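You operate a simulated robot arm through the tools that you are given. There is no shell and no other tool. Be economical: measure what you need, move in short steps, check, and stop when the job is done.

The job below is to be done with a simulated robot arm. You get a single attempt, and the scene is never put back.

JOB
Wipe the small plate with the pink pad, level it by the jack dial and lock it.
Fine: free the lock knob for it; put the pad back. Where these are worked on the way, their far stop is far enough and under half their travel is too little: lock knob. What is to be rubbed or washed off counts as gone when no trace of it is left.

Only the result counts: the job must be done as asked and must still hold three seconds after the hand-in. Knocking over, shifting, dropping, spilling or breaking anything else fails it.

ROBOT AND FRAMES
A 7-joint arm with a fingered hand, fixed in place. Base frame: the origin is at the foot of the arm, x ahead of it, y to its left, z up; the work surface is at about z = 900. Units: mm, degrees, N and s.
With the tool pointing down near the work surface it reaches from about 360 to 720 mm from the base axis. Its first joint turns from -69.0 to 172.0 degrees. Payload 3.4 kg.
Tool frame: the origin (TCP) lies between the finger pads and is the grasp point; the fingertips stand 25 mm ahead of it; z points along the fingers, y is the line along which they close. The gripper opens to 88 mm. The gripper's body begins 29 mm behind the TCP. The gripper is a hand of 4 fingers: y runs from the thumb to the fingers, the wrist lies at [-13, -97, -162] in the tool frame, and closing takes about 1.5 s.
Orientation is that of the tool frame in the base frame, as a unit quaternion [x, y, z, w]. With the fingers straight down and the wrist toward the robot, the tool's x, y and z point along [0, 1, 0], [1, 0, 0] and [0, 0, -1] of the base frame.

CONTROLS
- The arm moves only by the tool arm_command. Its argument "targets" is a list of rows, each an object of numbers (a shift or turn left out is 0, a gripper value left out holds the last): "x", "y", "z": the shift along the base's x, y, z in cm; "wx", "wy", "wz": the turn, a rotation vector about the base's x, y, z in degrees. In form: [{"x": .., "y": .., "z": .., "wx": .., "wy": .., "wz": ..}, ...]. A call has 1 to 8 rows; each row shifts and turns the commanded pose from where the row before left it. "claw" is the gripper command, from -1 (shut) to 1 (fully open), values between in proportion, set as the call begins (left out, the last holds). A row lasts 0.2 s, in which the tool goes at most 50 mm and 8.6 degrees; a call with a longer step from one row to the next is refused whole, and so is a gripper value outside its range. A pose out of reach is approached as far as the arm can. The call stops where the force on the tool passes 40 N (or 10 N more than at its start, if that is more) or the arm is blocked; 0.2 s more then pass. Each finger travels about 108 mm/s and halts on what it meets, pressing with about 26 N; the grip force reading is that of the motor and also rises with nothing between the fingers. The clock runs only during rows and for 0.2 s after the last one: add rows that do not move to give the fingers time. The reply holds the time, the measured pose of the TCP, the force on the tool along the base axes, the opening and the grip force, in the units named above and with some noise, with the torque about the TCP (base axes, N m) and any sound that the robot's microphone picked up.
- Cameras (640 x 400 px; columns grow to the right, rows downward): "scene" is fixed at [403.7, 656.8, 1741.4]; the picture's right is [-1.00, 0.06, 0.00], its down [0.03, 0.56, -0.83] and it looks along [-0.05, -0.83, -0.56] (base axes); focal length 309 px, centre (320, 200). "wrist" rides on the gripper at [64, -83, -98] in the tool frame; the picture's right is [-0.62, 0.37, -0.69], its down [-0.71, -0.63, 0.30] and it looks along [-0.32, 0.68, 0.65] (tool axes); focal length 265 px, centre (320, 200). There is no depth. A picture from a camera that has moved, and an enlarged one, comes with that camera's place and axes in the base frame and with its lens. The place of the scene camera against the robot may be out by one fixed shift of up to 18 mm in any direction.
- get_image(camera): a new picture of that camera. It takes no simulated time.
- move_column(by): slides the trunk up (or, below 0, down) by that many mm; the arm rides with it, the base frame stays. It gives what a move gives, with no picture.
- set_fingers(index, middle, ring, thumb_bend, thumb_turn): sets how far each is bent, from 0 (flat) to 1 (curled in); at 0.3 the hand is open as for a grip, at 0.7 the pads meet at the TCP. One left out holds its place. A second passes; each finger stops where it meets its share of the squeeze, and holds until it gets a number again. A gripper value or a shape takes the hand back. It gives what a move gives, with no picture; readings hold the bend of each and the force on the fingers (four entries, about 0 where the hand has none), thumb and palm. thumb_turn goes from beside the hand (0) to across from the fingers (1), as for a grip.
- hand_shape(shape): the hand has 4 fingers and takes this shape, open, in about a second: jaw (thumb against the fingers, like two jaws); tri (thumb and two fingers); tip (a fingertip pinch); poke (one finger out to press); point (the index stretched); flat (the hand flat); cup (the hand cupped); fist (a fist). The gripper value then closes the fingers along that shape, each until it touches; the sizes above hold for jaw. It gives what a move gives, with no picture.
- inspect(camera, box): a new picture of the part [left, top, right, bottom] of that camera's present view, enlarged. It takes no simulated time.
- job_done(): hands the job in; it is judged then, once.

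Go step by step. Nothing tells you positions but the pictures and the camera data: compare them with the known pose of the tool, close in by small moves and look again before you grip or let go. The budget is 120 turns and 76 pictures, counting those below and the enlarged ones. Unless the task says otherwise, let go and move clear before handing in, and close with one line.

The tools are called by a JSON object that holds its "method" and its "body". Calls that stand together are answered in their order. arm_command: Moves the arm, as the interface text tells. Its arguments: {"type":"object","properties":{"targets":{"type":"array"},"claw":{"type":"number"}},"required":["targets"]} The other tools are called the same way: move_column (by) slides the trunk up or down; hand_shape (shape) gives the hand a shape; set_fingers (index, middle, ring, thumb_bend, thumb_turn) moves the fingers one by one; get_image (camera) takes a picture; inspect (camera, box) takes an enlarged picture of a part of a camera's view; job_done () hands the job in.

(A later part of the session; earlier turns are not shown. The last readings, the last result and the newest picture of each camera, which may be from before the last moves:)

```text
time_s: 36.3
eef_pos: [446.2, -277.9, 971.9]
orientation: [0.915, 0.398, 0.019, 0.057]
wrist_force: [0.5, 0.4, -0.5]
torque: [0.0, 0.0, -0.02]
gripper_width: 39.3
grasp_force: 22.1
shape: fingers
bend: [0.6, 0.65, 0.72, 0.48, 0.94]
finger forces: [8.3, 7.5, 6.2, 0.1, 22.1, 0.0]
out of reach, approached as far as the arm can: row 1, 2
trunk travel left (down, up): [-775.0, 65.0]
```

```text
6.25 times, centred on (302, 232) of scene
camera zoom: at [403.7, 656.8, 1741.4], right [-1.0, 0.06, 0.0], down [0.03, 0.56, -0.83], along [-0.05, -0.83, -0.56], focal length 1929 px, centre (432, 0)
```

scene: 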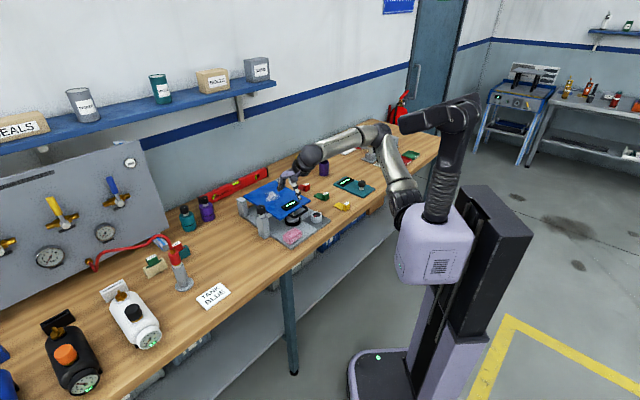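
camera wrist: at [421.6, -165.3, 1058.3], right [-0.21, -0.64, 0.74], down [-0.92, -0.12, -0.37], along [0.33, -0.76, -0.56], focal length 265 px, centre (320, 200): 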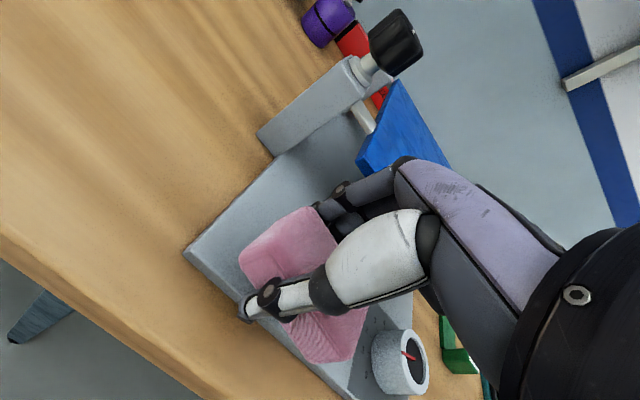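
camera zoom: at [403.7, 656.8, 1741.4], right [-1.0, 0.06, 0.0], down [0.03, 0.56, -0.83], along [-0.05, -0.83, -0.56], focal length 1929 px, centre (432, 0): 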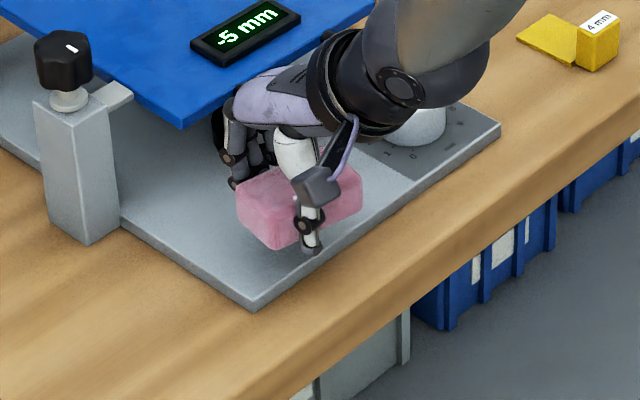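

I'm slightly short of the target. I'll shift about 20 mm forward-left and lower gently.

{"method": "arm_command", "body": {"targets": [{"x": 1.0, "y": -0.15, "wx": -1.5, "wy": -1.7}, {"x": 1.1, "y": -0.15, "z": -0.5}, {"z": -1}, {"z": -0.5}, {}]}}

{"method": "inspect", "body": {"camera": "scene", "box": [270, 200, 334, 264]}}

```text
time_s: 37.5
eef_pos: [467.7, -280.4, 952.0]
orientation: [0.914, 0.398, 0.028, 0.074]
wrist_force: [0.5, 0.1, -0.5]
torque: [0.01, -0.03, 0.02]
gripper_width: 39.3
grasp_force: 22.0
shape: fingers
bend: [0.6, 0.65, 0.72, 0.48, 0.94]
finger forces: [8.3, 7.5, 6.4, 0.0, 22.2, 0.1]
trunk travel left (down, up): [-775.0, 65.0]
```

```text
6.25 times, centred on (302, 232) of scene
camera zoom: at [403.7, 656.8, 1741.4], right [-1.0, 0.06, 0.0], down [0.03, 0.56, -0.83], along [-0.05, -0.83, -0.56], focal length 1929 px, centre (432, 0)
```

zoom: 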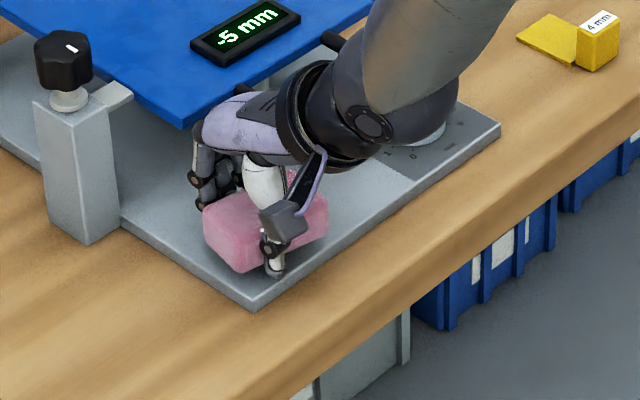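

{"method": "arm_command", "body": {"targets": [{"y": -0.4, "z": -0.3}, {"z": -0.3}, {}]}}

{"method": "arm_command", "body": {"targets": [{"z": -0.2}, {}]}}

{"method": "inspect", "body": {"camera": "scene", "box": [270, 200, 334, 264]}}

```text
time_s: 38.3
eef_pos: [467.4, -282.4, 944.5]
orientation: [0.914, 0.398, 0.029, 0.073]
wrist_force: [0.6, -0.1, -0.1]
torque: [0.02, -0.01, 0.0]
gripper_width: 39.5
grasp_force: 22.6
shape: fingers
bend: [0.6, 0.65, 0.72, 0.48, 0.94]
finger forces: [8.3, 7.5, 6.3, 0.1, 22.1, 0.0]
trunk travel left (down, up): [-775.0, 65.0]
```

```text
time_s: 38.9
eef_pos: [467.4, -285.0, 943.6]
orientation: [0.914, 0.399, 0.03, 0.075]
wrist_force: [-0.2, 0.6, 0.8]
torque: [0.04, 0.0, -0.01]
gripper_width: 39.4
grasp_force: 21.9
shape: fingers
bend: [0.6, 0.65, 0.72, 0.48, 0.94]
finger forces: [8.3, 7.4, 6.2, 0.1, 23.0, 0.1]
trunk travel left (down, up): [-775.0, 65.0]
```

```text
6.25 times, centred on (302, 232) of scene
camera zoom: at [403.7, 656.8, 1741.4], right [-1.0, 0.06, 0.0], down [0.03, 0.56, -0.83], along [-0.05, -0.83, -0.56], focal length 1929 px, centre (432, 0)
```

zoom: 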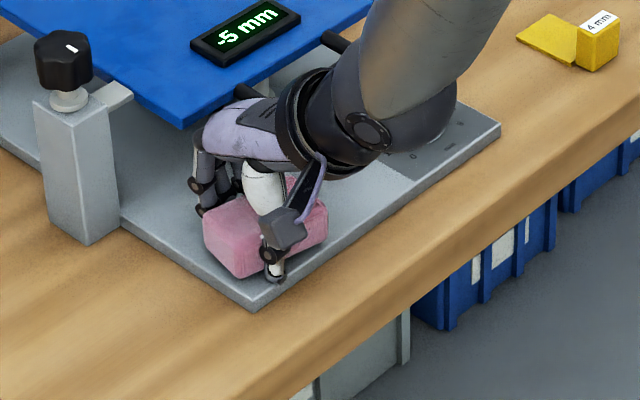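

The pad is back at nearly its original place. I'll lower to contact and release, mainly with the thumb.

{"method": "arm_command", "body": {"targets": [{"z": -0.15}, {}]}}

{"method": "set_fingers", "body": {"index": 0.54, "middle": 0.56, "ring": 0.58, "thumb_bend": 0.36}}

{"method": "inspect", "body": {"camera": "scene", "box": [270, 200, 334, 264]}}

```text
time_s: 39.5
eef_pos: [467.2, -284.4, 943.0]
orientation: [0.914, 0.398, 0.029, 0.074]
wrist_force: [-0.5, -0.5, 5.1]
torque: [0.19, 0.13, 0.03]
gripper_width: 39.4
grasp_force: 25.5
shape: fingers
bend: [0.6, 0.65, 0.72, 0.48, 0.94]
finger forces: [8.4, 7.6, 6.3, 0.0, 28.6, 0.0]
trunk travel left (down, up): [-775.0, 65.0]
```

```text
time_s: 40.5
eef_pos: [468.6, -282.1, 942.4]
orientation: [0.914, 0.398, 0.028, 0.074]
wrist_force: [5.0, 2.4, 8.5]
torque: [0.33, 0.09, -0.15]
gripper_width: 49.2
grasp_force: 5.2
shape: fingers
bend: [0.54, 0.56, 0.57, 0.39, 0.96]
finger forces: [0.0, 0.0, 0.0, 0.1, 9.3, 0.0]
trunk travel left (down, up): [-775.0, 65.0]
```

```text
6.25 times, centred on (302, 232) of scene
camera zoom: at [403.7, 656.8, 1741.4], right [-1.0, 0.06, 0.0], down [0.03, 0.56, -0.83], along [-0.05, -0.83, -0.56], focal length 1929 px, centre (432, 0)
```

zoom: 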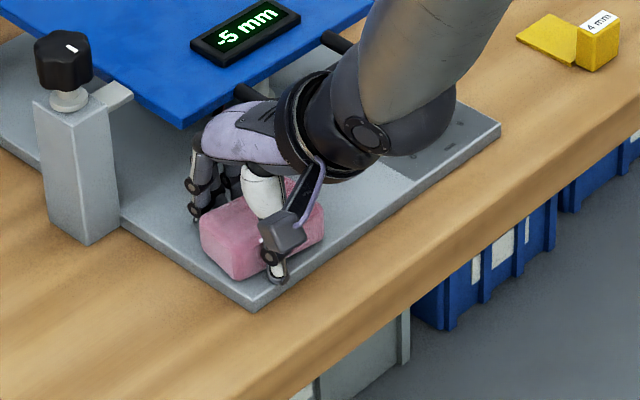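

The fingers are free, but the thumb tip presses on the base. I'll rise 4 mm, open the thumb a little more, then lift clear.

{"method": "arm_command", "body": {"targets": [{"z": 0.4}, {}]}}

{"method": "set_fingers", "body": {"index": 0.5, "middle": 0.52, "ring": 0.53, "thumb_bend": 0.34}}

{"method": "arm_command", "body": {"targets": [{"z": 1}, {"z": 1.5}, {"z": 1.5, "x": -0.5, "y": 0.5}, {"z": 4, "x": -1, "y": 1}, {"z": 4}, {"z": 4}]}}

{"method": "inspect", "body": {"camera": "scene", "box": [230, 164, 358, 264]}}

{"method": "get_image", "body": {"camera": "wrist"}}

```text
time_s: 41.1
eef_pos: [469.5, -283.9, 944.9]
orientation: [0.914, 0.397, 0.028, 0.073]
wrist_force: [0.1, -0.4, 0.3]
torque: [-0.01, 0.02, 0.04]
gripper_width: 52.2
grasp_force: 0.1
shape: fingers
bend: [0.54, 0.56, 0.57, 0.36, 0.99]
finger forces: [0.1, 0.0, 0.1, 0.0, 0.1, 0.0]
trunk travel left (down, up): [-775.0, 65.0]
```

```text
time_s: 42.1
eef_pos: [467.8, -285.6, 946.2]
orientation: [0.914, 0.399, 0.028, 0.073]
wrist_force: [0.3, 0.5, 0.0]
torque: [0.02, 0.01, 0.01]
gripper_width: 58.3
grasp_force: 0.1
shape: fingers
bend: [0.5, 0.52, 0.53, 0.34, 0.99]
finger forces: [0.0, 0.0, 0.0, 0.0, 0.0, 0.0]
trunk travel left (down, up): [-775.0, 65.0]
```

```text
time_s: 43.5
eef_pos: [452.2, -266.0, 1095.5]
orientation: [0.915, 0.397, 0.029, 0.071]
wrist_force: [-0.8, -0.7, -0.6]
torque: [-0.01, -0.01, -0.03]
gripper_width: 58.3
grasp_force: 0.0
shape: fingers
bend: [0.5, 0.52, 0.53, 0.34, 0.99]
finger forces: [0.1, 0.0, 0.0, 0.0, 0.1, 0.0]
out of reach, approached as far as the arm can: row 5
trunk travel left (down, up): [-775.0, 65.0]
```

```text
4.00 times, centred on (294, 214) of scene
camera zoom: at [403.7, 656.8, 1741.4], right [-1.0, 0.06, 0.0], down [0.03, 0.56, -0.83], along [-0.05, -0.83, -0.56], focal length 1235 px, centre (424, 144)
```

zoom: 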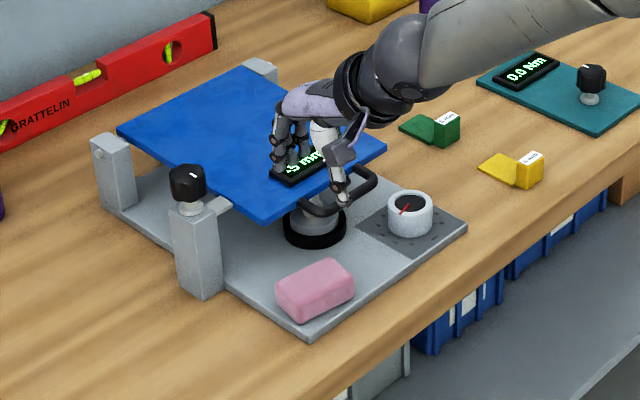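

```text
35 pictures are left
camera wrist: at [426.0, -152.6, 1181.0], right [-0.23, -0.63, 0.74], down [-0.91, -0.13, -0.4], along [0.34, -0.77, -0.54], focal length 265 px, centre (320, 200)
```

wrist: 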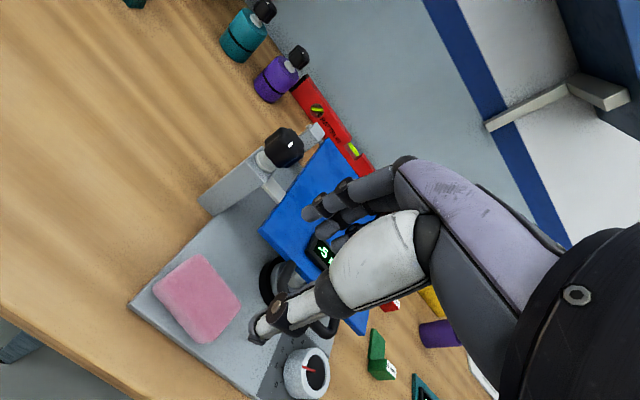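

The pad is back in its place. The lock knob top is at about (568,-322,1039), so I'll level the hand and move above it.

{"method": "arm_command", "body": {"targets": [{"z": 1, "wx": 3.0, "wy": 3.3}, {"x": 3.8, "y": -1.8, "wx": 2.9, "wy": 3.2}, {"x": 3.8, "y": -1.8}, {"x": 4, "y": -2}, {}], "claw": 0.9}}

{"method": "get_image", "body": {"camera": "wrist"}}

{"method": "inspect", "body": {"camera": "scene", "box": [230, 164, 310, 234]}}

```text
time_s: 44.7
eef_pos: [569.1, -324.8, 1107.9]
orientation: [0.917, 0.399, -0.003, 0.005]
wrist_force: [-0.2, -0.4, -0.4]
torque: [-0.06, -0.02, 0.01]
gripper_width: 83.4
grasp_force: 0.0
shape: jaw
bend: [0.32, 0.31, 0.3, 0.31, 0.98]
finger forces: [0.1, 0.1, 0.0, 0.0, 0.0, 0.0]
trunk travel left (down, up): [-775.0, 65.0]
```

```text
34 pictures are left
camera wrist: at [552.3, -219.5, 1204.9], right [-0.15, -0.7, 0.7], down [-0.95, -0.1, -0.3], along [0.28, -0.71, -0.65], focal length 265 px, centre (320, 200)
```

wrist: 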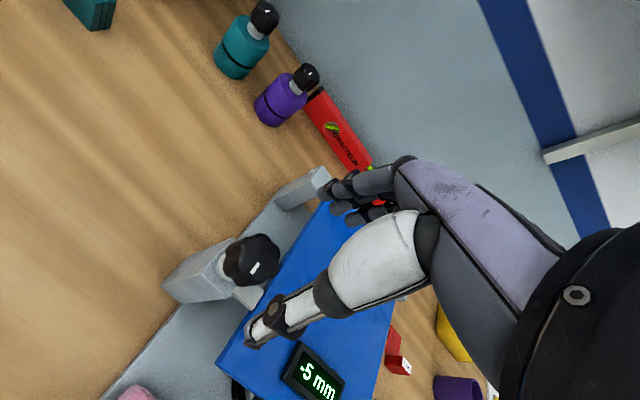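

```text
5.71 times, centred on (270, 199) of scene
camera zoom: at [403.7, 656.8, 1741.4], right [-1.0, 0.06, 0.0], down [0.03, 0.56, -0.83], along [-0.05, -0.83, -0.56], focal length 1764 px, centre (606, 206)
```

zoom: 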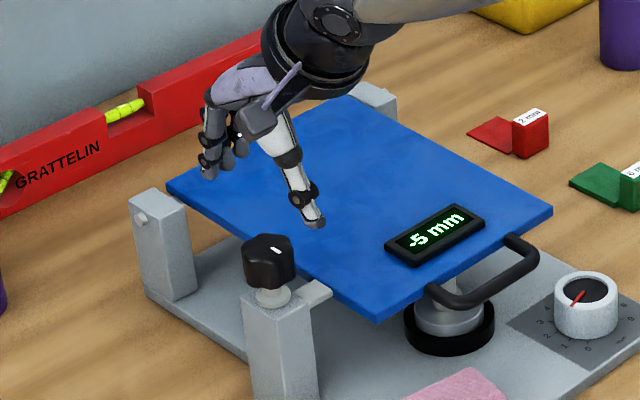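

The knob is right below the tool. I'll descend around it and close.

{"method": "arm_command", "body": {"targets": [{"z": -3}, {"z": -2}, {"z": -1}, {}]}}

{"method": "get_image", "body": {"camera": "wrist"}}

{"method": "inspect", "body": {"camera": "scene", "box": [240, 174, 304, 230]}}

```text
time_s: 45.7
eef_pos: [570.5, -325.9, 1049.1]
orientation: [0.917, 0.399, -0.003, 0.004]
wrist_force: [0.3, 0.9, 0.7]
torque: [-0.03, 0.02, -0.04]
gripper_width: 83.5
grasp_force: 0.1
shape: jaw
bend: [0.32, 0.31, 0.3, 0.31, 0.98]
finger forces: [0.1, 0.0, 0.0, 0.0, 0.1, 0.0]
trunk travel left (down, up): [-775.0, 65.0]
```

```text
32 pictures are left
camera wrist: at [553.6, -219.6, 1146.1], right [-0.15, -0.7, 0.7], down [-0.95, -0.1, -0.3], along [0.28, -0.71, -0.65], focal length 265 px, centre (320, 200)
```

wrist: 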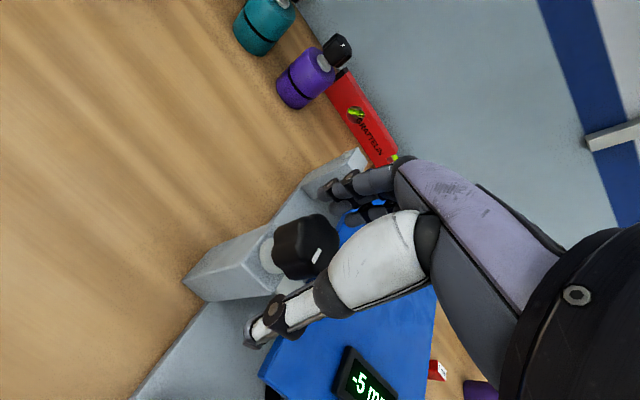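

```text
7.14 times, centred on (272, 202) of scene
camera zoom: at [403.7, 656.8, 1741.4], right [-1.0, 0.06, 0.0], down [0.03, 0.56, -0.83], along [-0.05, -0.83, -0.56], focal length 2205 px, centre (663, 186)
```

zoom: 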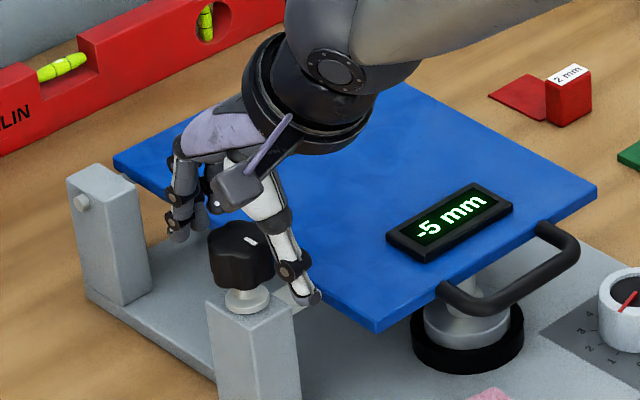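

{"method": "arm_command", "body": {"targets": [{"y": 0.4, "z": -0.3}, {}]}}

{"method": "arm_command", "body": {"targets": [{}, {}, {}, {}, {}, {}, {}, {}], "claw": -1}}

{"method": "get_image", "body": {"camera": "wrist"}}

{"method": "inspect", "body": {"camera": "scene", "box": [240, 174, 304, 230]}}

```text
time_s: 46.3
eef_pos: [569.6, -320.3, 1045.8]
orientation: [0.916, 0.4, -0.003, 0.004]
wrist_force: [1.1, -0.2, -0.5]
torque: [-0.01, 0.01, 0.02]
gripper_width: 83.2
grasp_force: 0.0
shape: jaw
bend: [0.32, 0.31, 0.3, 0.31, 0.98]
finger forces: [0.1, 0.0, 0.0, 0.0, 0.0, 0.0]
trunk travel left (down, up): [-775.0, 65.0]
```

```text
time_s: 48.1
eef_pos: [570.6, -320.5, 1044.7]
orientation: [0.917, 0.399, -0.004, 0.004]
wrist_force: [-2.1, 2.8, -3.0]
torque: [0.1, 0.02, 0.02]
gripper_width: 29.1
grasp_force: 26.4
shape: jaw
bend: [0.74, 0.47, 0.51, 0.75, 1.0]
finger forces: [11.9, 7.7, 0.1, 0.0, 23.1, 0.1]
trunk travel left (down, up): [-775.0, 65.0]
```

```text
30 pictures are left
camera wrist: at [553.2, -215.1, 1142.7], right [-0.15, -0.7, 0.7], down [-0.95, -0.1, -0.3], along [0.28, -0.71, -0.65], focal length 265 px, centre (320, 200)
```

wrist: 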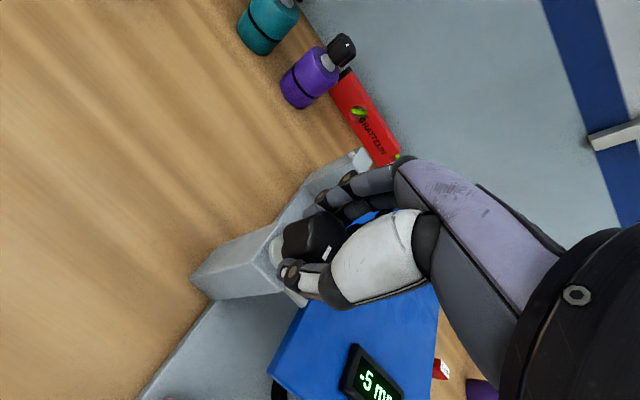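

```text
7.14 times, centred on (272, 202) of scene
camera zoom: at [403.7, 656.8, 1741.4], right [-1.0, 0.06, 0.0], down [0.03, 0.56, -0.83], along [-0.05, -0.83, -0.56], focal length 2205 px, centre (663, 186)
```

zoom: 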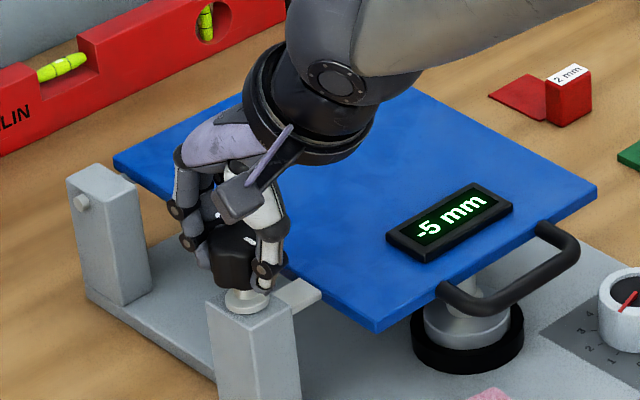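

The knob is gripped. I'll try turning it counter-clockwise, watching torque and mark.

{"method": "arm_command", "body": {"targets": [{"wz": 6}, {"wz": 6}, {"wz": 6}, {"wz": 6}, {}]}}

{"method": "inspect", "body": {"camera": "scene", "box": [240, 174, 304, 230]}}

```text
time_s: 49.3
eef_pos: [567.7, -321.8, 1045.8]
orientation: [0.813, 0.582, -0.003, 0.004]
wrist_force: [-10.1, -2.8, -8.2]
torque: [-0.02, 0.26, -0.06]
gripper_width: 27.2
grasp_force: 26.3
shape: jaw
bend: [0.74, 0.48, 0.51, 0.74, 1.0]
finger forces: [9.9, 7.3, 0.0, 0.0, 25.9, 0.0]
trunk travel left (down, up): [-775.0, 65.0]
```

```text
7.14 times, centred on (272, 202) of scene
camera zoom: at [403.7, 656.8, 1741.4], right [-1.0, 0.06, 0.0], down [0.03, 0.56, -0.83], along [-0.05, -0.83, -0.56], focal length 2205 px, centre (663, 186)
```

zoom: 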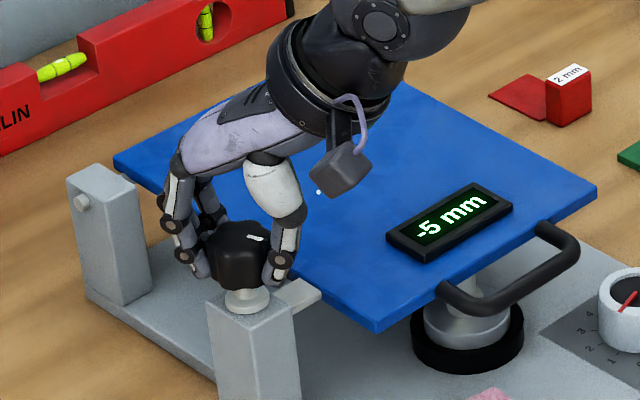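

The mark is turning with the hand. I'll ease the side force and keep going.

{"method": "arm_command", "body": {"targets": [{"x": -0.2, "y": -0.05, "wz": 7}, {"wz": 7}, {"wz": 7}, {"wz": 7}, {"wz": 7}, {"wz": 7}, {}]}}

{"method": "inspect", "body": {"camera": "scene", "box": [240, 174, 304, 230]}}

```text
time_s: 50.9
eef_pos: [567.4, -324.6, 1045.8]
orientation: [0.551, 0.834, -0.001, 0.005]
wrist_force: [-10.0, -8.7, -9.0]
torque: [-0.19, 0.21, -0.13]
gripper_width: 26.7
grasp_force: 25.8
shape: jaw
bend: [0.74, 0.49, 0.51, 0.74, 1.0]
finger forces: [9.0, 6.4, 0.0, 0.0, 26.8, 0.0]
trunk travel left (down, up): [-775.0, 65.0]
```

```text
7.14 times, centred on (272, 202) of scene
camera zoom: at [403.7, 656.8, 1741.4], right [-1.0, 0.06, 0.0], down [0.03, 0.56, -0.83], along [-0.05, -0.83, -0.56], focal length 2205 px, centre (663, 186)
```

zoom: 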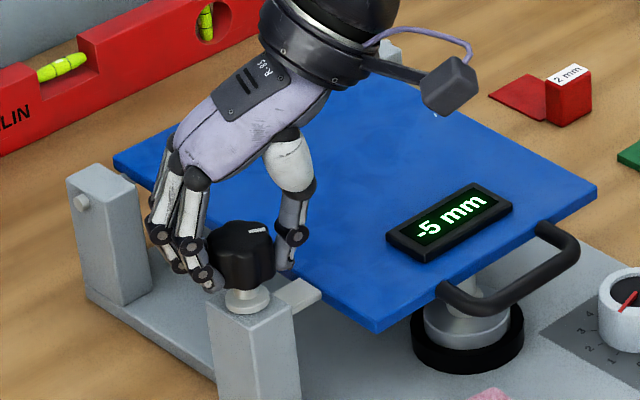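

{"method": "arm_command", "body": {"targets": [{"x": -0.2, "y": -0.2, "wz": 7}, {"wz": 7}, {"wz": 7}, {"wz": 7}, {"wz": 7}, {"wz": 7}, {}]}}

{"method": "inspect", "body": {"camera": "scene", "box": [240, 174, 304, 230]}}

```text
time_s: 52.5
eef_pos: [564.9, -327.0, 1044.6]
orientation: [0.215, 0.977, 0.004, 0.005]
wrist_force: [0.1, -15.3, -2.8]
torque: [-0.29, 0.02, -0.14]
gripper_width: 26.6
grasp_force: 26.0
shape: jaw
bend: [0.75, 0.49, 0.51, 0.74, 1.0]
finger forces: [8.6, 6.8, 0.1, 0.1, 27.9, 0.1]
trunk travel left (down, up): [-775.0, 65.0]
```

```text
7.14 times, centred on (272, 202) of scene
camera zoom: at [403.7, 656.8, 1741.4], right [-1.0, 0.06, 0.0], down [0.03, 0.56, -0.83], along [-0.05, -0.83, -0.56], focal length 2205 px, centre (663, 186)
```

zoom: 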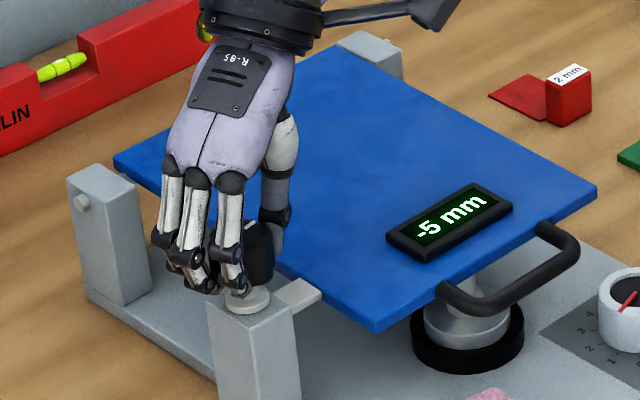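

{"method": "arm_command", "body": {"targets": [{"y": -0.2, "wz": 7}, {"wz": 7}, {"wz": 7}, {"wz": 7}, {"wz": 7}, {"wz": 7}, {}]}}

{"method": "inspect", "body": {"camera": "scene", "box": [240, 174, 304, 230]}}

```text
time_s: 54.1
eef_pos: [546.6, -313.0, 1049.2]
orientation: [-0.15, 0.989, 0.003, 0.005]
wrist_force: [-0.6, -0.6, 0.1]
torque: [-0.01, 0.02, 0.0]
gripper_width: 19.7
grasp_force: 26.1
shape: jaw
bend: [0.76, 0.55, 0.51, 0.85, 1.0]
finger forces: [0.0, 0.0, 0.0, 0.0, 0.1, 0.0]
out of reach, approached as far as the arm can: row 4, 5, 6
trunk travel left (down, up): [-775.0, 65.0]
```

```text
7.14 times, centred on (272, 202) of scene
camera zoom: at [403.7, 656.8, 1741.4], right [-1.0, 0.06, 0.0], down [0.03, 0.56, -0.83], along [-0.05, -0.83, -0.56], focal length 2205 px, centre (663, 186)
```

zoom: 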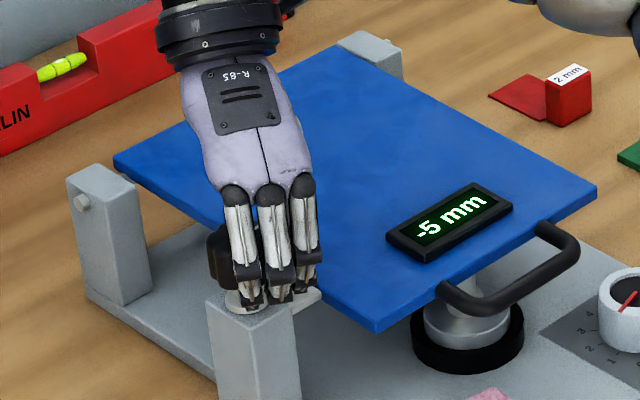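

The hand reached its limit and slipped off after about 120° of turn. I'll rise and look at the knob.

{"method": "arm_command", "body": {"targets": [{"z": 3}, {"z": 4}, {"z": 1, "wz": -8}, {"wz": -8}, {"wz": -8}, {"wz": -8}, {"wz": -8}, {"wz": -8}]}}

{"method": "arm_command", "body": {"targets": [{"wz": -8}, {"wz": -8}, {"wz": -8}, {"wz": -8}, {"wz": -8}, {"wz": -8}, {"wz": -8}, {"wz": -8}]}}

{"method": "arm_command", "body": {"targets": [{"wz": -8}, {"wz": -8}, {"wz": -8}, {"wz": -8}, {"wz": -8}, {"wz": -8}, {}], "claw": 0.9}}

{"method": "inspect", "body": {"camera": "scene", "box": [240, 174, 304, 230]}}

```text
time_s: 55.9
eef_pos: [545.9, -312.1, 1087.2]
orientation: [0.267, 0.964, 0.001, 0.005]
wrist_force: [-0.2, 0.0, -0.6]
torque: [0.0, 0.02, -0.01]
gripper_width: 19.6
grasp_force: 26.2
shape: jaw
bend: [0.76, 0.55, 0.51, 0.85, 1.0]
finger forces: [0.0, 0.0, 0.0, 0.0, 0.1, 0.0]
out of reach, approached as far as the arm can: row 1, 2
trunk travel left (down, up): [-775.0, 65.0]
```

```text
time_s: 57.7
eef_pos: [546.0, -310.7, 1086.8]
orientation: [0.737, 0.676, -0.002, 0.005]
wrist_force: [0.1, 0.9, 0.0]
torque: [-0.02, 0.01, 0.01]
gripper_width: 19.7
grasp_force: 26.1
shape: jaw
bend: [0.76, 0.55, 0.51, 0.85, 1.0]
finger forces: [0.0, 0.1, 0.1, 0.0, 0.0, 0.1]
trunk travel left (down, up): [-775.0, 65.0]
```

```text
time_s: 59.3
eef_pos: [545.7, -312.0, 1087.1]
orientation: [0.948, 0.317, -0.003, 0.004]
wrist_force: [0.0, 0.4, -1.1]
torque: [0.01, 0.04, 0.03]
gripper_width: 83.2
grasp_force: 0.2
shape: jaw
bend: [0.32, 0.31, 0.3, 0.31, 0.98]
finger forces: [0.0, 0.0, 0.0, 0.1, 0.0, 0.1]
trunk travel left (down, up): [-775.0, 65.0]
```

```text
7.14 times, centred on (272, 202) of scene
camera zoom: at [403.7, 656.8, 1741.4], right [-1.0, 0.06, 0.0], down [0.03, 0.56, -0.83], along [-0.05, -0.83, -0.56], focal length 2205 px, centre (663, 186)
```

zoom: 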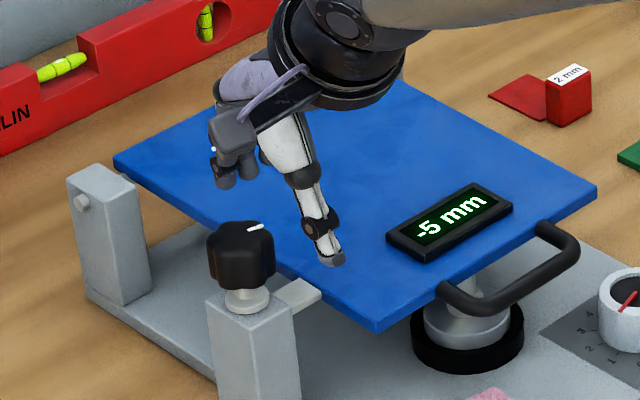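

The mark has turned about 80°. I'll regrip and test whether there is more travel.

{"method": "arm_command", "body": {"targets": [{"x": 2.2, "y": -1.15}, {"z": -2}, {"z": -1.5}, {"z": -0.7}, {}]}}

{"method": "arm_command", "body": {"targets": [{}, {}, {}, {}, {}, {}, {}, {}], "claw": -1}}

{"method": "arm_command", "body": {"targets": [{"wz": 6}, {"wz": 6}, {"wz": 6}, {"wz": 6}, {}]}}

{"method": "inspect", "body": {"camera": "scene", "box": [240, 174, 304, 230]}}

```text
time_s: 60.5
eef_pos: [566.3, -323.7, 1045.0]
orientation: [0.948, 0.318, -0.003, 0.003]
wrist_force: [-0.4, 0.5, -0.5]
torque: [0.02, -0.04, -0.01]
gripper_width: 83.3
grasp_force: 0.0
shape: jaw
bend: [0.32, 0.31, 0.3, 0.31, 0.98]
finger forces: [0.0, 0.0, 0.0, 0.0, 0.0, 0.0]
trunk travel left (down, up): [-775.0, 65.0]
```

```text
time_s: 62.3
eef_pos: [567.5, -324.0, 1043.7]
orientation: [0.948, 0.318, -0.005, 0.003]
wrist_force: [-3.4, 1.7, -3.8]
torque: [0.02, 0.04, 0.01]
gripper_width: 29.0
grasp_force: 26.1
shape: jaw
bend: [0.74, 0.49, 0.52, 0.75, 1.0]
finger forces: [13.1, 6.7, 0.0, 0.0, 23.8, 0.0]
trunk travel left (down, up): [-775.0, 65.0]
```

```text
time_s: 63.5
eef_pos: [567.8, -324.8, 1045.1]
orientation: [0.86, 0.51, -0.003, 0.003]
wrist_force: [-8.7, -2.4, -7.5]
torque: [-0.03, 0.16, -0.05]
gripper_width: 28.0
grasp_force: 26.1
shape: jaw
bend: [0.74, 0.49, 0.52, 0.74, 1.0]
finger forces: [12.4, 8.1, 0.0, 0.1, 26.1, 0.0]
trunk travel left (down, up): [-775.0, 65.0]
```

```text
7.14 times, centred on (272, 202) of scene
camera zoom: at [403.7, 656.8, 1741.4], right [-1.0, 0.06, 0.0], down [0.03, 0.56, -0.83], along [-0.05, -0.83, -0.56], focal length 2205 px, centre (663, 186)
```

zoom: 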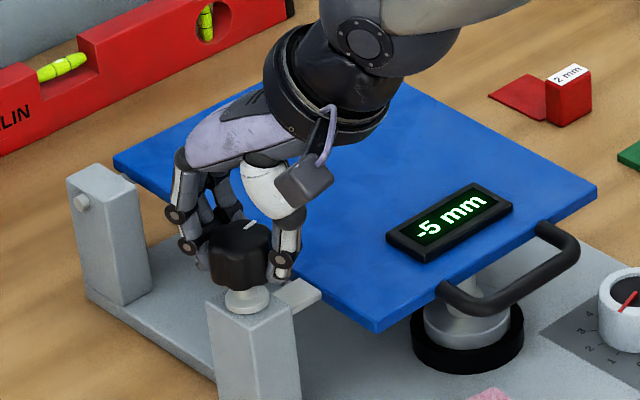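

It is still turning freely. I'll continue.

{"method": "arm_command", "body": {"targets": [{"x": -0.15, "wz": 7}, {"wz": 7}, {"wz": 7}, {"wz": 7}, {"x": -0.1, "y": -0.1, "wz": 7}, {"wz": 7}, {"wz": 7}, {}]}}

{"method": "inspect", "body": {"camera": "scene", "box": [240, 174, 304, 230]}}

```text
time_s: 65.3
eef_pos: [566.8, -326.5, 1044.5]
orientation: [0.572, 0.82, 0.001, 0.005]
wrist_force: [0.8, -11.1, -3.3]
torque: [-0.17, -0.05, -0.12]
gripper_width: 27.8
grasp_force: 25.9
shape: jaw
bend: [0.74, 0.49, 0.52, 0.74, 1.0]
finger forces: [12.7, 10.1, 0.0, 0.1, 25.4, 0.0]
trunk travel left (down, up): [-775.0, 65.0]
```

```text
7.14 times, centred on (272, 202) of scene
camera zoom: at [403.7, 656.8, 1741.4], right [-1.0, 0.06, 0.0], down [0.03, 0.56, -0.83], along [-0.05, -0.83, -0.56], focal length 2205 px, centre (663, 186)
```

zoom: 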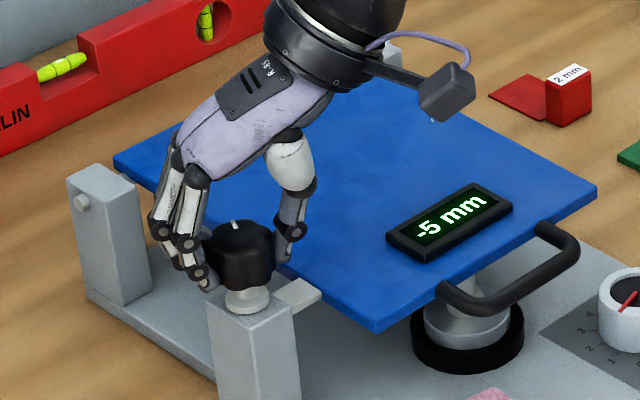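

{"method": "arm_command", "body": {"targets": [{"y": -0.1, "wz": 7}, {"wz": 7}, {"wz": 7}, {"y": -0.1, "wz": 7}, {"wz": 7}, {}]}}

{"method": "inspect", "body": {"camera": "scene", "box": [240, 174, 304, 230]}}

```text
time_s: 66.7
eef_pos: [567.5, -329.1, 1043.4]
orientation: [0.299, 0.954, 0.003, 0.005]
wrist_force: [9.1, -14.8, 5.4]
torque: [-0.28, -0.17, -0.3]
gripper_width: 28.0
grasp_force: 26.3
shape: jaw
bend: [0.74, 0.5, 0.52, 0.74, 1.0]
finger forces: [11.2, 10.8, 0.1, 0.1, 27.4, 0.1]
trunk travel left (down, up): [-775.0, 65.0]
```

```text
7.14 times, centred on (272, 202) of scene
camera zoom: at [403.7, 656.8, 1741.4], right [-1.0, 0.06, 0.0], down [0.03, 0.56, -0.83], along [-0.05, -0.83, -0.56], focal length 2205 px, centre (663, 186)
```

zoom: 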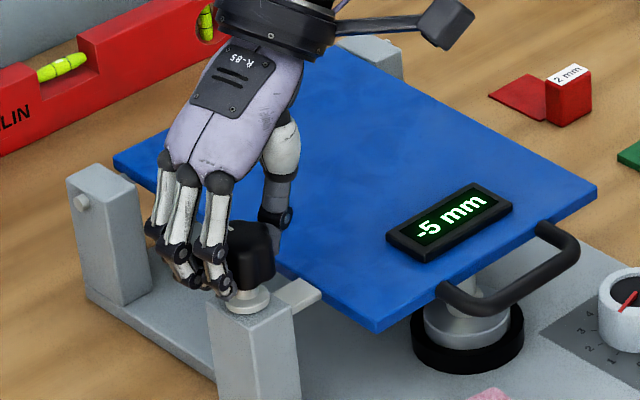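

Resistance has doubled, so it is perhaps at the stop. I'll open, rise and read the mark.

{"method": "arm_command", "body": {"targets": [{}, {}, {}, {}, {"z": 3}, {"z": 4}, {"z": 1, "wz": -8}, {"wz": -8}], "claw": 0.9}}

{"method": "inspect", "body": {"camera": "scene", "box": [240, 174, 304, 230]}}

```text
time_s: 68.5
eef_pos: [564.6, -324.9, 1122.7]
orientation: [0.43, 0.903, 0.001, 0.005]
wrist_force: [0.8, 0.2, -0.6]
torque: [0.03, -0.02, 0.02]
gripper_width: 83.4
grasp_force: 0.1
shape: jaw
bend: [0.32, 0.31, 0.3, 0.31, 0.98]
finger forces: [0.1, 0.1, 0.1, 0.0, 0.0, 0.0]
trunk travel left (down, up): [-775.0, 65.0]
```

```text
7.14 times, centred on (272, 202) of scene
camera zoom: at [403.7, 656.8, 1741.4], right [-1.0, 0.06, 0.0], down [0.03, 0.56, -0.83], along [-0.05, -0.83, -0.56], focal length 2205 px, centre (663, 186)
```

zoom: 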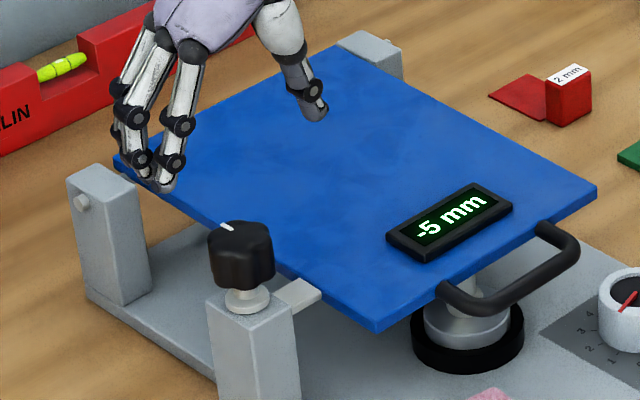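

The mark has turned about 180°, so the lock is freed. The dial is near (359,-389,945); I'll rise, turn the hand back, and look at the dial scale.

{"method": "arm_command", "body": {"targets": [{"x": -3, "y": 0, "wz": -8}, {"x": -4, "wz": -8}, {"x": -4, "wz": -8}, {"x": -4, "wz": -8}, {"x": -3, "wz": -8}, {"y": -3, "wz": -8}, {"y": -2, "wz": -8}, {"wz": -8}]}}

{"method": "inspect", "body": {"camera": "scene", "box": [300, 195, 350, 240]}}

{"method": "get_image", "body": {"camera": "wrist"}}

```text
time_s: 70.3
eef_pos: [387.2, -375.8, 1126.9]
orientation: [0.843, 0.537, -0.003, 0.005]
wrist_force: [0.7, 0.1, -0.4]
torque: [-0.03, -0.02, 0.01]
gripper_width: 83.0
grasp_force: 0.0
shape: jaw
bend: [0.32, 0.31, 0.3, 0.31, 0.98]
finger forces: [0.0, 0.0, 0.0, 0.1, 0.0, 0.1]
out of reach, approached as far as the arm can: row 2
trunk travel left (down, up): [-775.0, 65.0]
```

```text
8.89 times, centred on (325, 218) of scene
camera zoom: at [403.7, 656.8, 1741.4], right [-1.0, 0.06, 0.0], down [0.03, 0.56, -0.83], along [-0.05, -0.83, -0.56], focal length 2744 px, centre (276, 44)
```

zoom: 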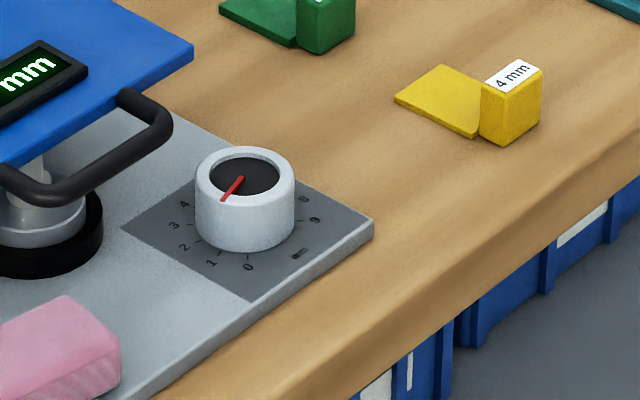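

```text
18 pictures are left
camera wrist: at [338.5, -280.6, 1223.8], right [0.07, -0.71, 0.7], down [-0.87, -0.38, -0.3], along [0.48, -0.59, -0.65], focal length 265 px, centre (320, 200)
```

wrist: 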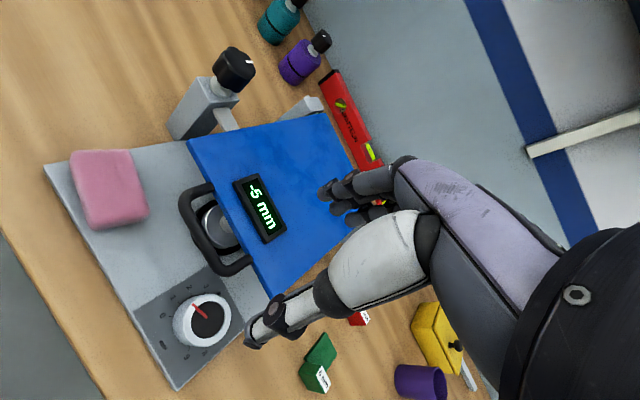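

The pointer is at about 1 and the scale increases clockwise. The handle and plate corner crowd the dial, so I'll approach with the fingers pointing to azimuth about -97°, where there is room.

{"method": "arm_command", "body": {"targets": [{"x": -1.5, "y": -0.7, "wz": -8}, {"x": -1.6, "y": -0.7, "wz": -8}, {"wz": -8}, {"wz": -8}, {"wz": -8}, {"wz": -8}, {"wz": -8}, {"wz": -8}]}}

{"method": "set_fingers", "body": {"index": 0.38, "middle": 0.38, "ring": 0.38, "thumb_bend": 0.37}}

{"method": "arm_command", "body": {"targets": [{"wz": -8}, {"z": -3}, {"z": -3}, {}]}}

{"method": "get_image", "body": {"camera": "wrist"}}

```text
time_s: 72.1
eef_pos: [354.4, -390.3, 1123.8]
orientation: [1.0, 0.008, -0.003, -0.005]
wrist_force: [-0.5, 0.0, 0.5]
torque: [0.02, -0.03, 0.02]
gripper_width: 83.1
grasp_force: 0.1
shape: jaw
bend: [0.32, 0.31, 0.3, 0.31, 0.98]
finger forces: [0.0, 0.0, 0.0, 0.0, 0.0, 0.0]
trunk travel left (down, up): [-775.0, 65.0]
```

```text
time_s: 73.1
eef_pos: [353.3, -392.7, 1123.0]
orientation: [1.0, 0.006, -0.004, -0.005]
wrist_force: [0.2, 0.0, -0.4]
torque: [-0.01, -0.04, -0.03]
gripper_width: 69.2
grasp_force: 0.0
shape: fingers
bend: [0.38, 0.38, 0.38, 0.37, 0.98]
finger forces: [0.1, 0.0, 0.1, 0.0, 0.0, 0.0]
trunk travel left (down, up): [-775.0, 65.0]
```

```text
time_s: 74.1
eef_pos: [351.9, -394.7, 1063.9]
orientation: [0.998, -0.065, 0.0, -0.007]
wrist_force: [-0.4, 0.9, -0.5]
torque: [0.02, 0.0, 0.0]
gripper_width: 69.4
grasp_force: 0.0
shape: fingers
bend: [0.38, 0.38, 0.38, 0.37, 0.98]
finger forces: [0.0, 0.0, 0.0, 0.0, 0.1, 0.0]
trunk travel left (down, up): [-775.0, 65.0]
```

```text
17 pictures are left
camera wrist: at [427.4, -322.1, 1164.6], right [-0.66, -0.3, 0.69], down [-0.63, 0.72, -0.29], along [-0.41, -0.63, -0.66], focal length 265 px, centre (320, 200)
```

wrist: 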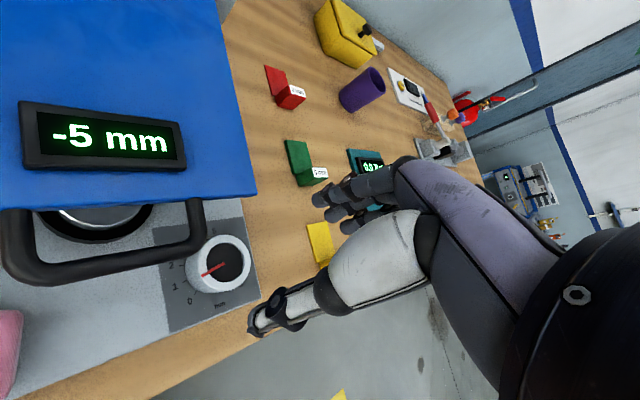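

The readout is visible from here. I'll descend closer over the dial.

{"method": "arm_command", "body": {"targets": [{"x": 0.5, "y": -0.2, "z": -2}, {"z": -3}, {"z": -2.5}, {}]}}

{"method": "get_image", "body": {"camera": "wrist"}}

{"method": "inspect", "body": {"camera": "scene", "box": [295, 185, 359, 241]}}

```text
time_s: 75.1
eef_pos: [358.4, -391.7, 992.0]
orientation: [0.998, -0.059, -0.004, 0.004]
wrist_force: [-1.7, -0.2, -1.0]
torque: [0.05, -0.03, 0.03]
gripper_width: 69.6
grasp_force: 0.0
shape: fingers
bend: [0.38, 0.38, 0.38, 0.37, 0.98]
finger forces: [0.0, 0.0, 0.0, 0.1, 0.0, 0.0]
trunk travel left (down, up): [-775.0, 65.0]
```

```text
16 pictures are left
camera wrist: at [433.1, -315.2, 1089.5], right [-0.65, -0.29, 0.7], down [-0.64, 0.71, -0.3], along [-0.41, -0.64, -0.65], focal length 265 px, centre (320, 200)
```

wrist: 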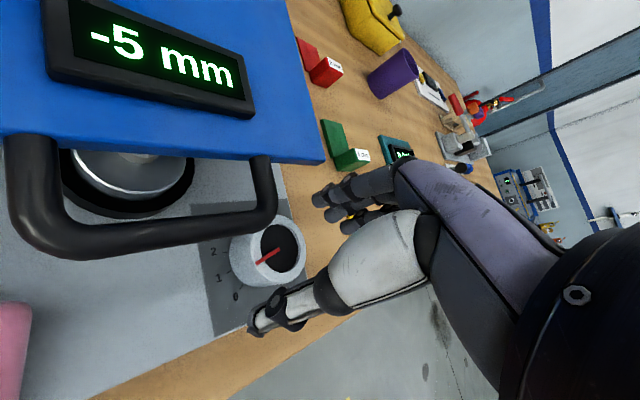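

```text
7.14 times, centred on (327, 213) of scene
camera zoom: at [403.7, 656.8, 1741.4], right [-1.0, 0.06, 0.0], down [0.03, 0.56, -0.83], along [-0.05, -0.83, -0.56], focal length 2205 px, centre (270, 107)
```

zoom: 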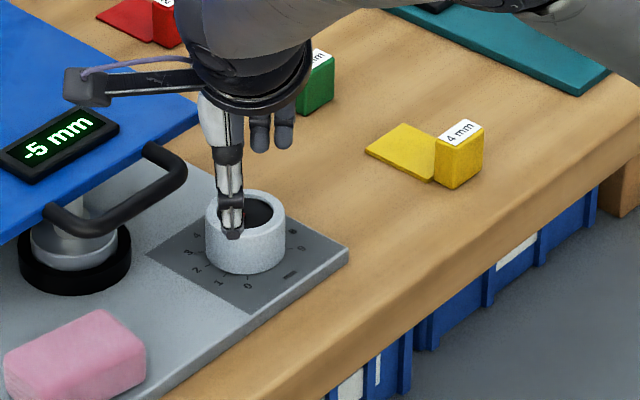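

The hand needs about 6 mm more toward -y. I'll shift, descend to grip height, and close.

{"method": "arm_command", "body": {"targets": [{"y": -0.6}, {"z": -2}, {"z": -1.0}, {"z": -0.7}, {}]}}

{"method": "set_fingers", "body": {"index": 0.8, "middle": 0.8, "ring": 0.8, "thumb_bend": 0.8}}

{"method": "inspect", "body": {"camera": "scene", "box": [290, 175, 354, 231]}}

```text
time_s: 76.3
eef_pos: [359.7, -396.2, 952.9]
orientation: [0.998, -0.06, -0.003, 0.001]
wrist_force: [0.0, -0.1, 0.2]
torque: [0.02, 0.0, -0.03]
gripper_width: 69.5
grasp_force: 0.1
shape: fingers
bend: [0.38, 0.38, 0.38, 0.37, 0.98]
finger forces: [0.0, 0.0, 0.1, 0.0, 0.0, 0.0]
trunk travel left (down, up): [-775.0, 65.0]
```

```text
time_s: 77.3
eef_pos: [356.9, -399.9, 953.6]
orientation: [0.998, -0.06, -0.004, 0.001]
wrist_force: [-5.8, -21.1, 5.4]
torque: [-0.5, 0.17, 0.16]
gripper_width: 35.2
grasp_force: 18.6
shape: fingers
bend: [0.49, 0.5, 0.58, 0.59, 0.96]
finger forces: [9.1, 10.3, 8.7, 0.0, 8.4, 0.0]
trunk travel left (down, up): [-775.0, 65.0]
```

```text
7.14 times, centred on (322, 203) of scene
camera zoom: at [403.7, 656.8, 1741.4], right [-1.0, 0.06, 0.0], down [0.03, 0.56, -0.83], along [-0.05, -0.83, -0.56], focal length 2205 px, centre (306, 179)
```

zoom: 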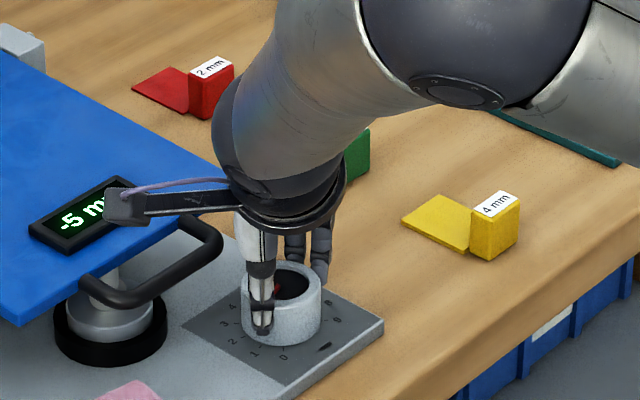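

The dial is gripped but unbalanced. I'll shift 3 mm toward -y and turn clockwise 20° to test.

{"method": "arm_command", "body": {"targets": [{"y": -0.3}, {"wz": -5}, {"wz": -5}, {"wz": -5}, {"wz": -5}, {}]}}

{"method": "get_image", "body": {"camera": "wrist"}}

```text
time_s: 78.7
eef_pos: [355.3, -402.9, 953.9]
orientation: [0.972, -0.234, -0.004, -0.001]
wrist_force: [-11.2, -13.1, 8.7]
torque: [-0.36, 0.25, 0.0]
gripper_width: 35.5
grasp_force: 17.8
shape: fingers
bend: [0.49, 0.51, 0.61, 0.59, 0.94]
finger forces: [9.4, 8.9, 7.7, 0.0, 9.7, 0.0]
trunk travel left (down, up): [-775.0, 65.0]
```

```text
13 pictures are left
camera wrist: at [453.1, -357.2, 1050.9], right [-0.71, -0.05, 0.7], down [-0.35, 0.89, -0.3], along [-0.6, -0.46, -0.65], focal length 265 px, centre (320, 200)
```

wrist: 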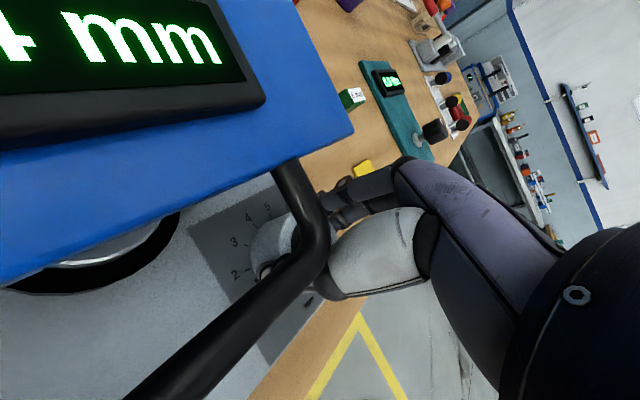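

The readout moved to (-)4 mm, so the direction is right. I'll continue clockwise.

{"method": "arm_command", "body": {"targets": [{"y": -0.1, "x": -0.1, "wz": -6}, {"wz": -6}, {"wz": -6}, {"wz": -6}, {}]}}

{"method": "inspect", "body": {"camera": "scene", "box": [280, 185, 344, 241]}}

```text
time_s: 79.9
eef_pos: [354.5, -403.9, 953.0]
orientation: [0.902, -0.431, -0.005, -0.002]
wrist_force: [-18.3, -6.2, -3.1]
torque: [-0.42, -0.67, 0.34]
gripper_width: 35.7
grasp_force: 28.4
shape: fingers
bend: [0.5, 0.53, 0.65, 0.56, 0.95]
finger forces: [8.2, 6.5, 5.2, 0.0, 37.7, 0.0]
trunk travel left (down, up): [-775.0, 65.0]
```

```text
7.14 times, centred on (312, 213) of scene
camera zoom: at [403.7, 656.8, 1741.4], right [-1.0, 0.06, 0.0], down [0.03, 0.56, -0.83], along [-0.05, -0.83, -0.56], focal length 2205 px, centre (377, 107)
```

zoom: 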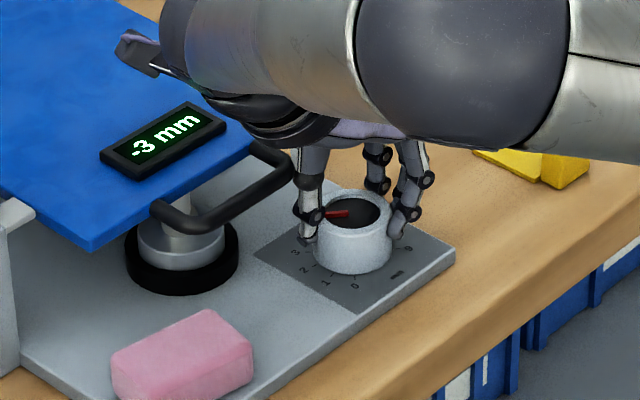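

It reads -3 mm, and the thumb is now close to the handle. I'll release, rise, rotate back 50° and regrip.

{"method": "set_fingers", "body": {"index": 0.38, "middle": 0.38, "ring": 0.38, "thumb_bend": 0.44}}

{"method": "arm_command", "body": {"targets": [{"z": 2}, {"z": 4}, {"x": 0.35, "y": 0.45, "wz": 8}, {"wz": 8}, {"wz": 8}, {"wz": 8}, {"wz": 8}, {"wz": 8}]}}

{"method": "set_fingers", "body": {"index": 0.39, "middle": 0.39, "ring": 0.39, "thumb_bend": 0.37}}

```text
time_s: 80.9
eef_pos: [355.0, -403.3, 953.6]
orientation: [0.903, -0.43, -0.004, -0.001]
wrist_force: [-15.8, -6.8, -2.5]
torque: [0.19, -0.48, 0.02]
gripper_width: 55.1
grasp_force: 8.6
shape: fingers
bend: [0.38, 0.38, 0.38, 0.44, 0.99]
finger forces: [0.1, 0.0, 0.1, 0.1, 17.6, 0.0]
trunk travel left (down, up): [-775.0, 65.0]
```

```text
time_s: 82.7
eef_pos: [363.4, -396.8, 1014.3]
orientation: [1.0, -0.022, -0.004, 0.004]
wrist_force: [-0.4, 0.7, -0.1]
torque: [0.0, -0.02, -0.02]
gripper_width: 61.1
grasp_force: 0.1
shape: fingers
bend: [0.38, 0.38, 0.38, 0.44, 0.98]
finger forces: [0.0, 0.1, 0.0, 0.0, 0.0, 0.0]
trunk travel left (down, up): [-775.0, 65.0]
```

```text
time_s: 83.7
eef_pos: [361.9, -398.5, 1012.1]
orientation: [1.0, -0.026, -0.005, 0.003]
wrist_force: [-0.6, -0.4, 0.2]
torque: [0.02, -0.02, 0.01]
gripper_width: 68.0
grasp_force: 0.1
shape: fingers
bend: [0.39, 0.39, 0.39, 0.37, 0.98]
finger forces: [0.0, 0.1, 0.0, 0.1, 0.0, 0.0]
trunk travel left (down, up): [-775.0, 65.0]
```

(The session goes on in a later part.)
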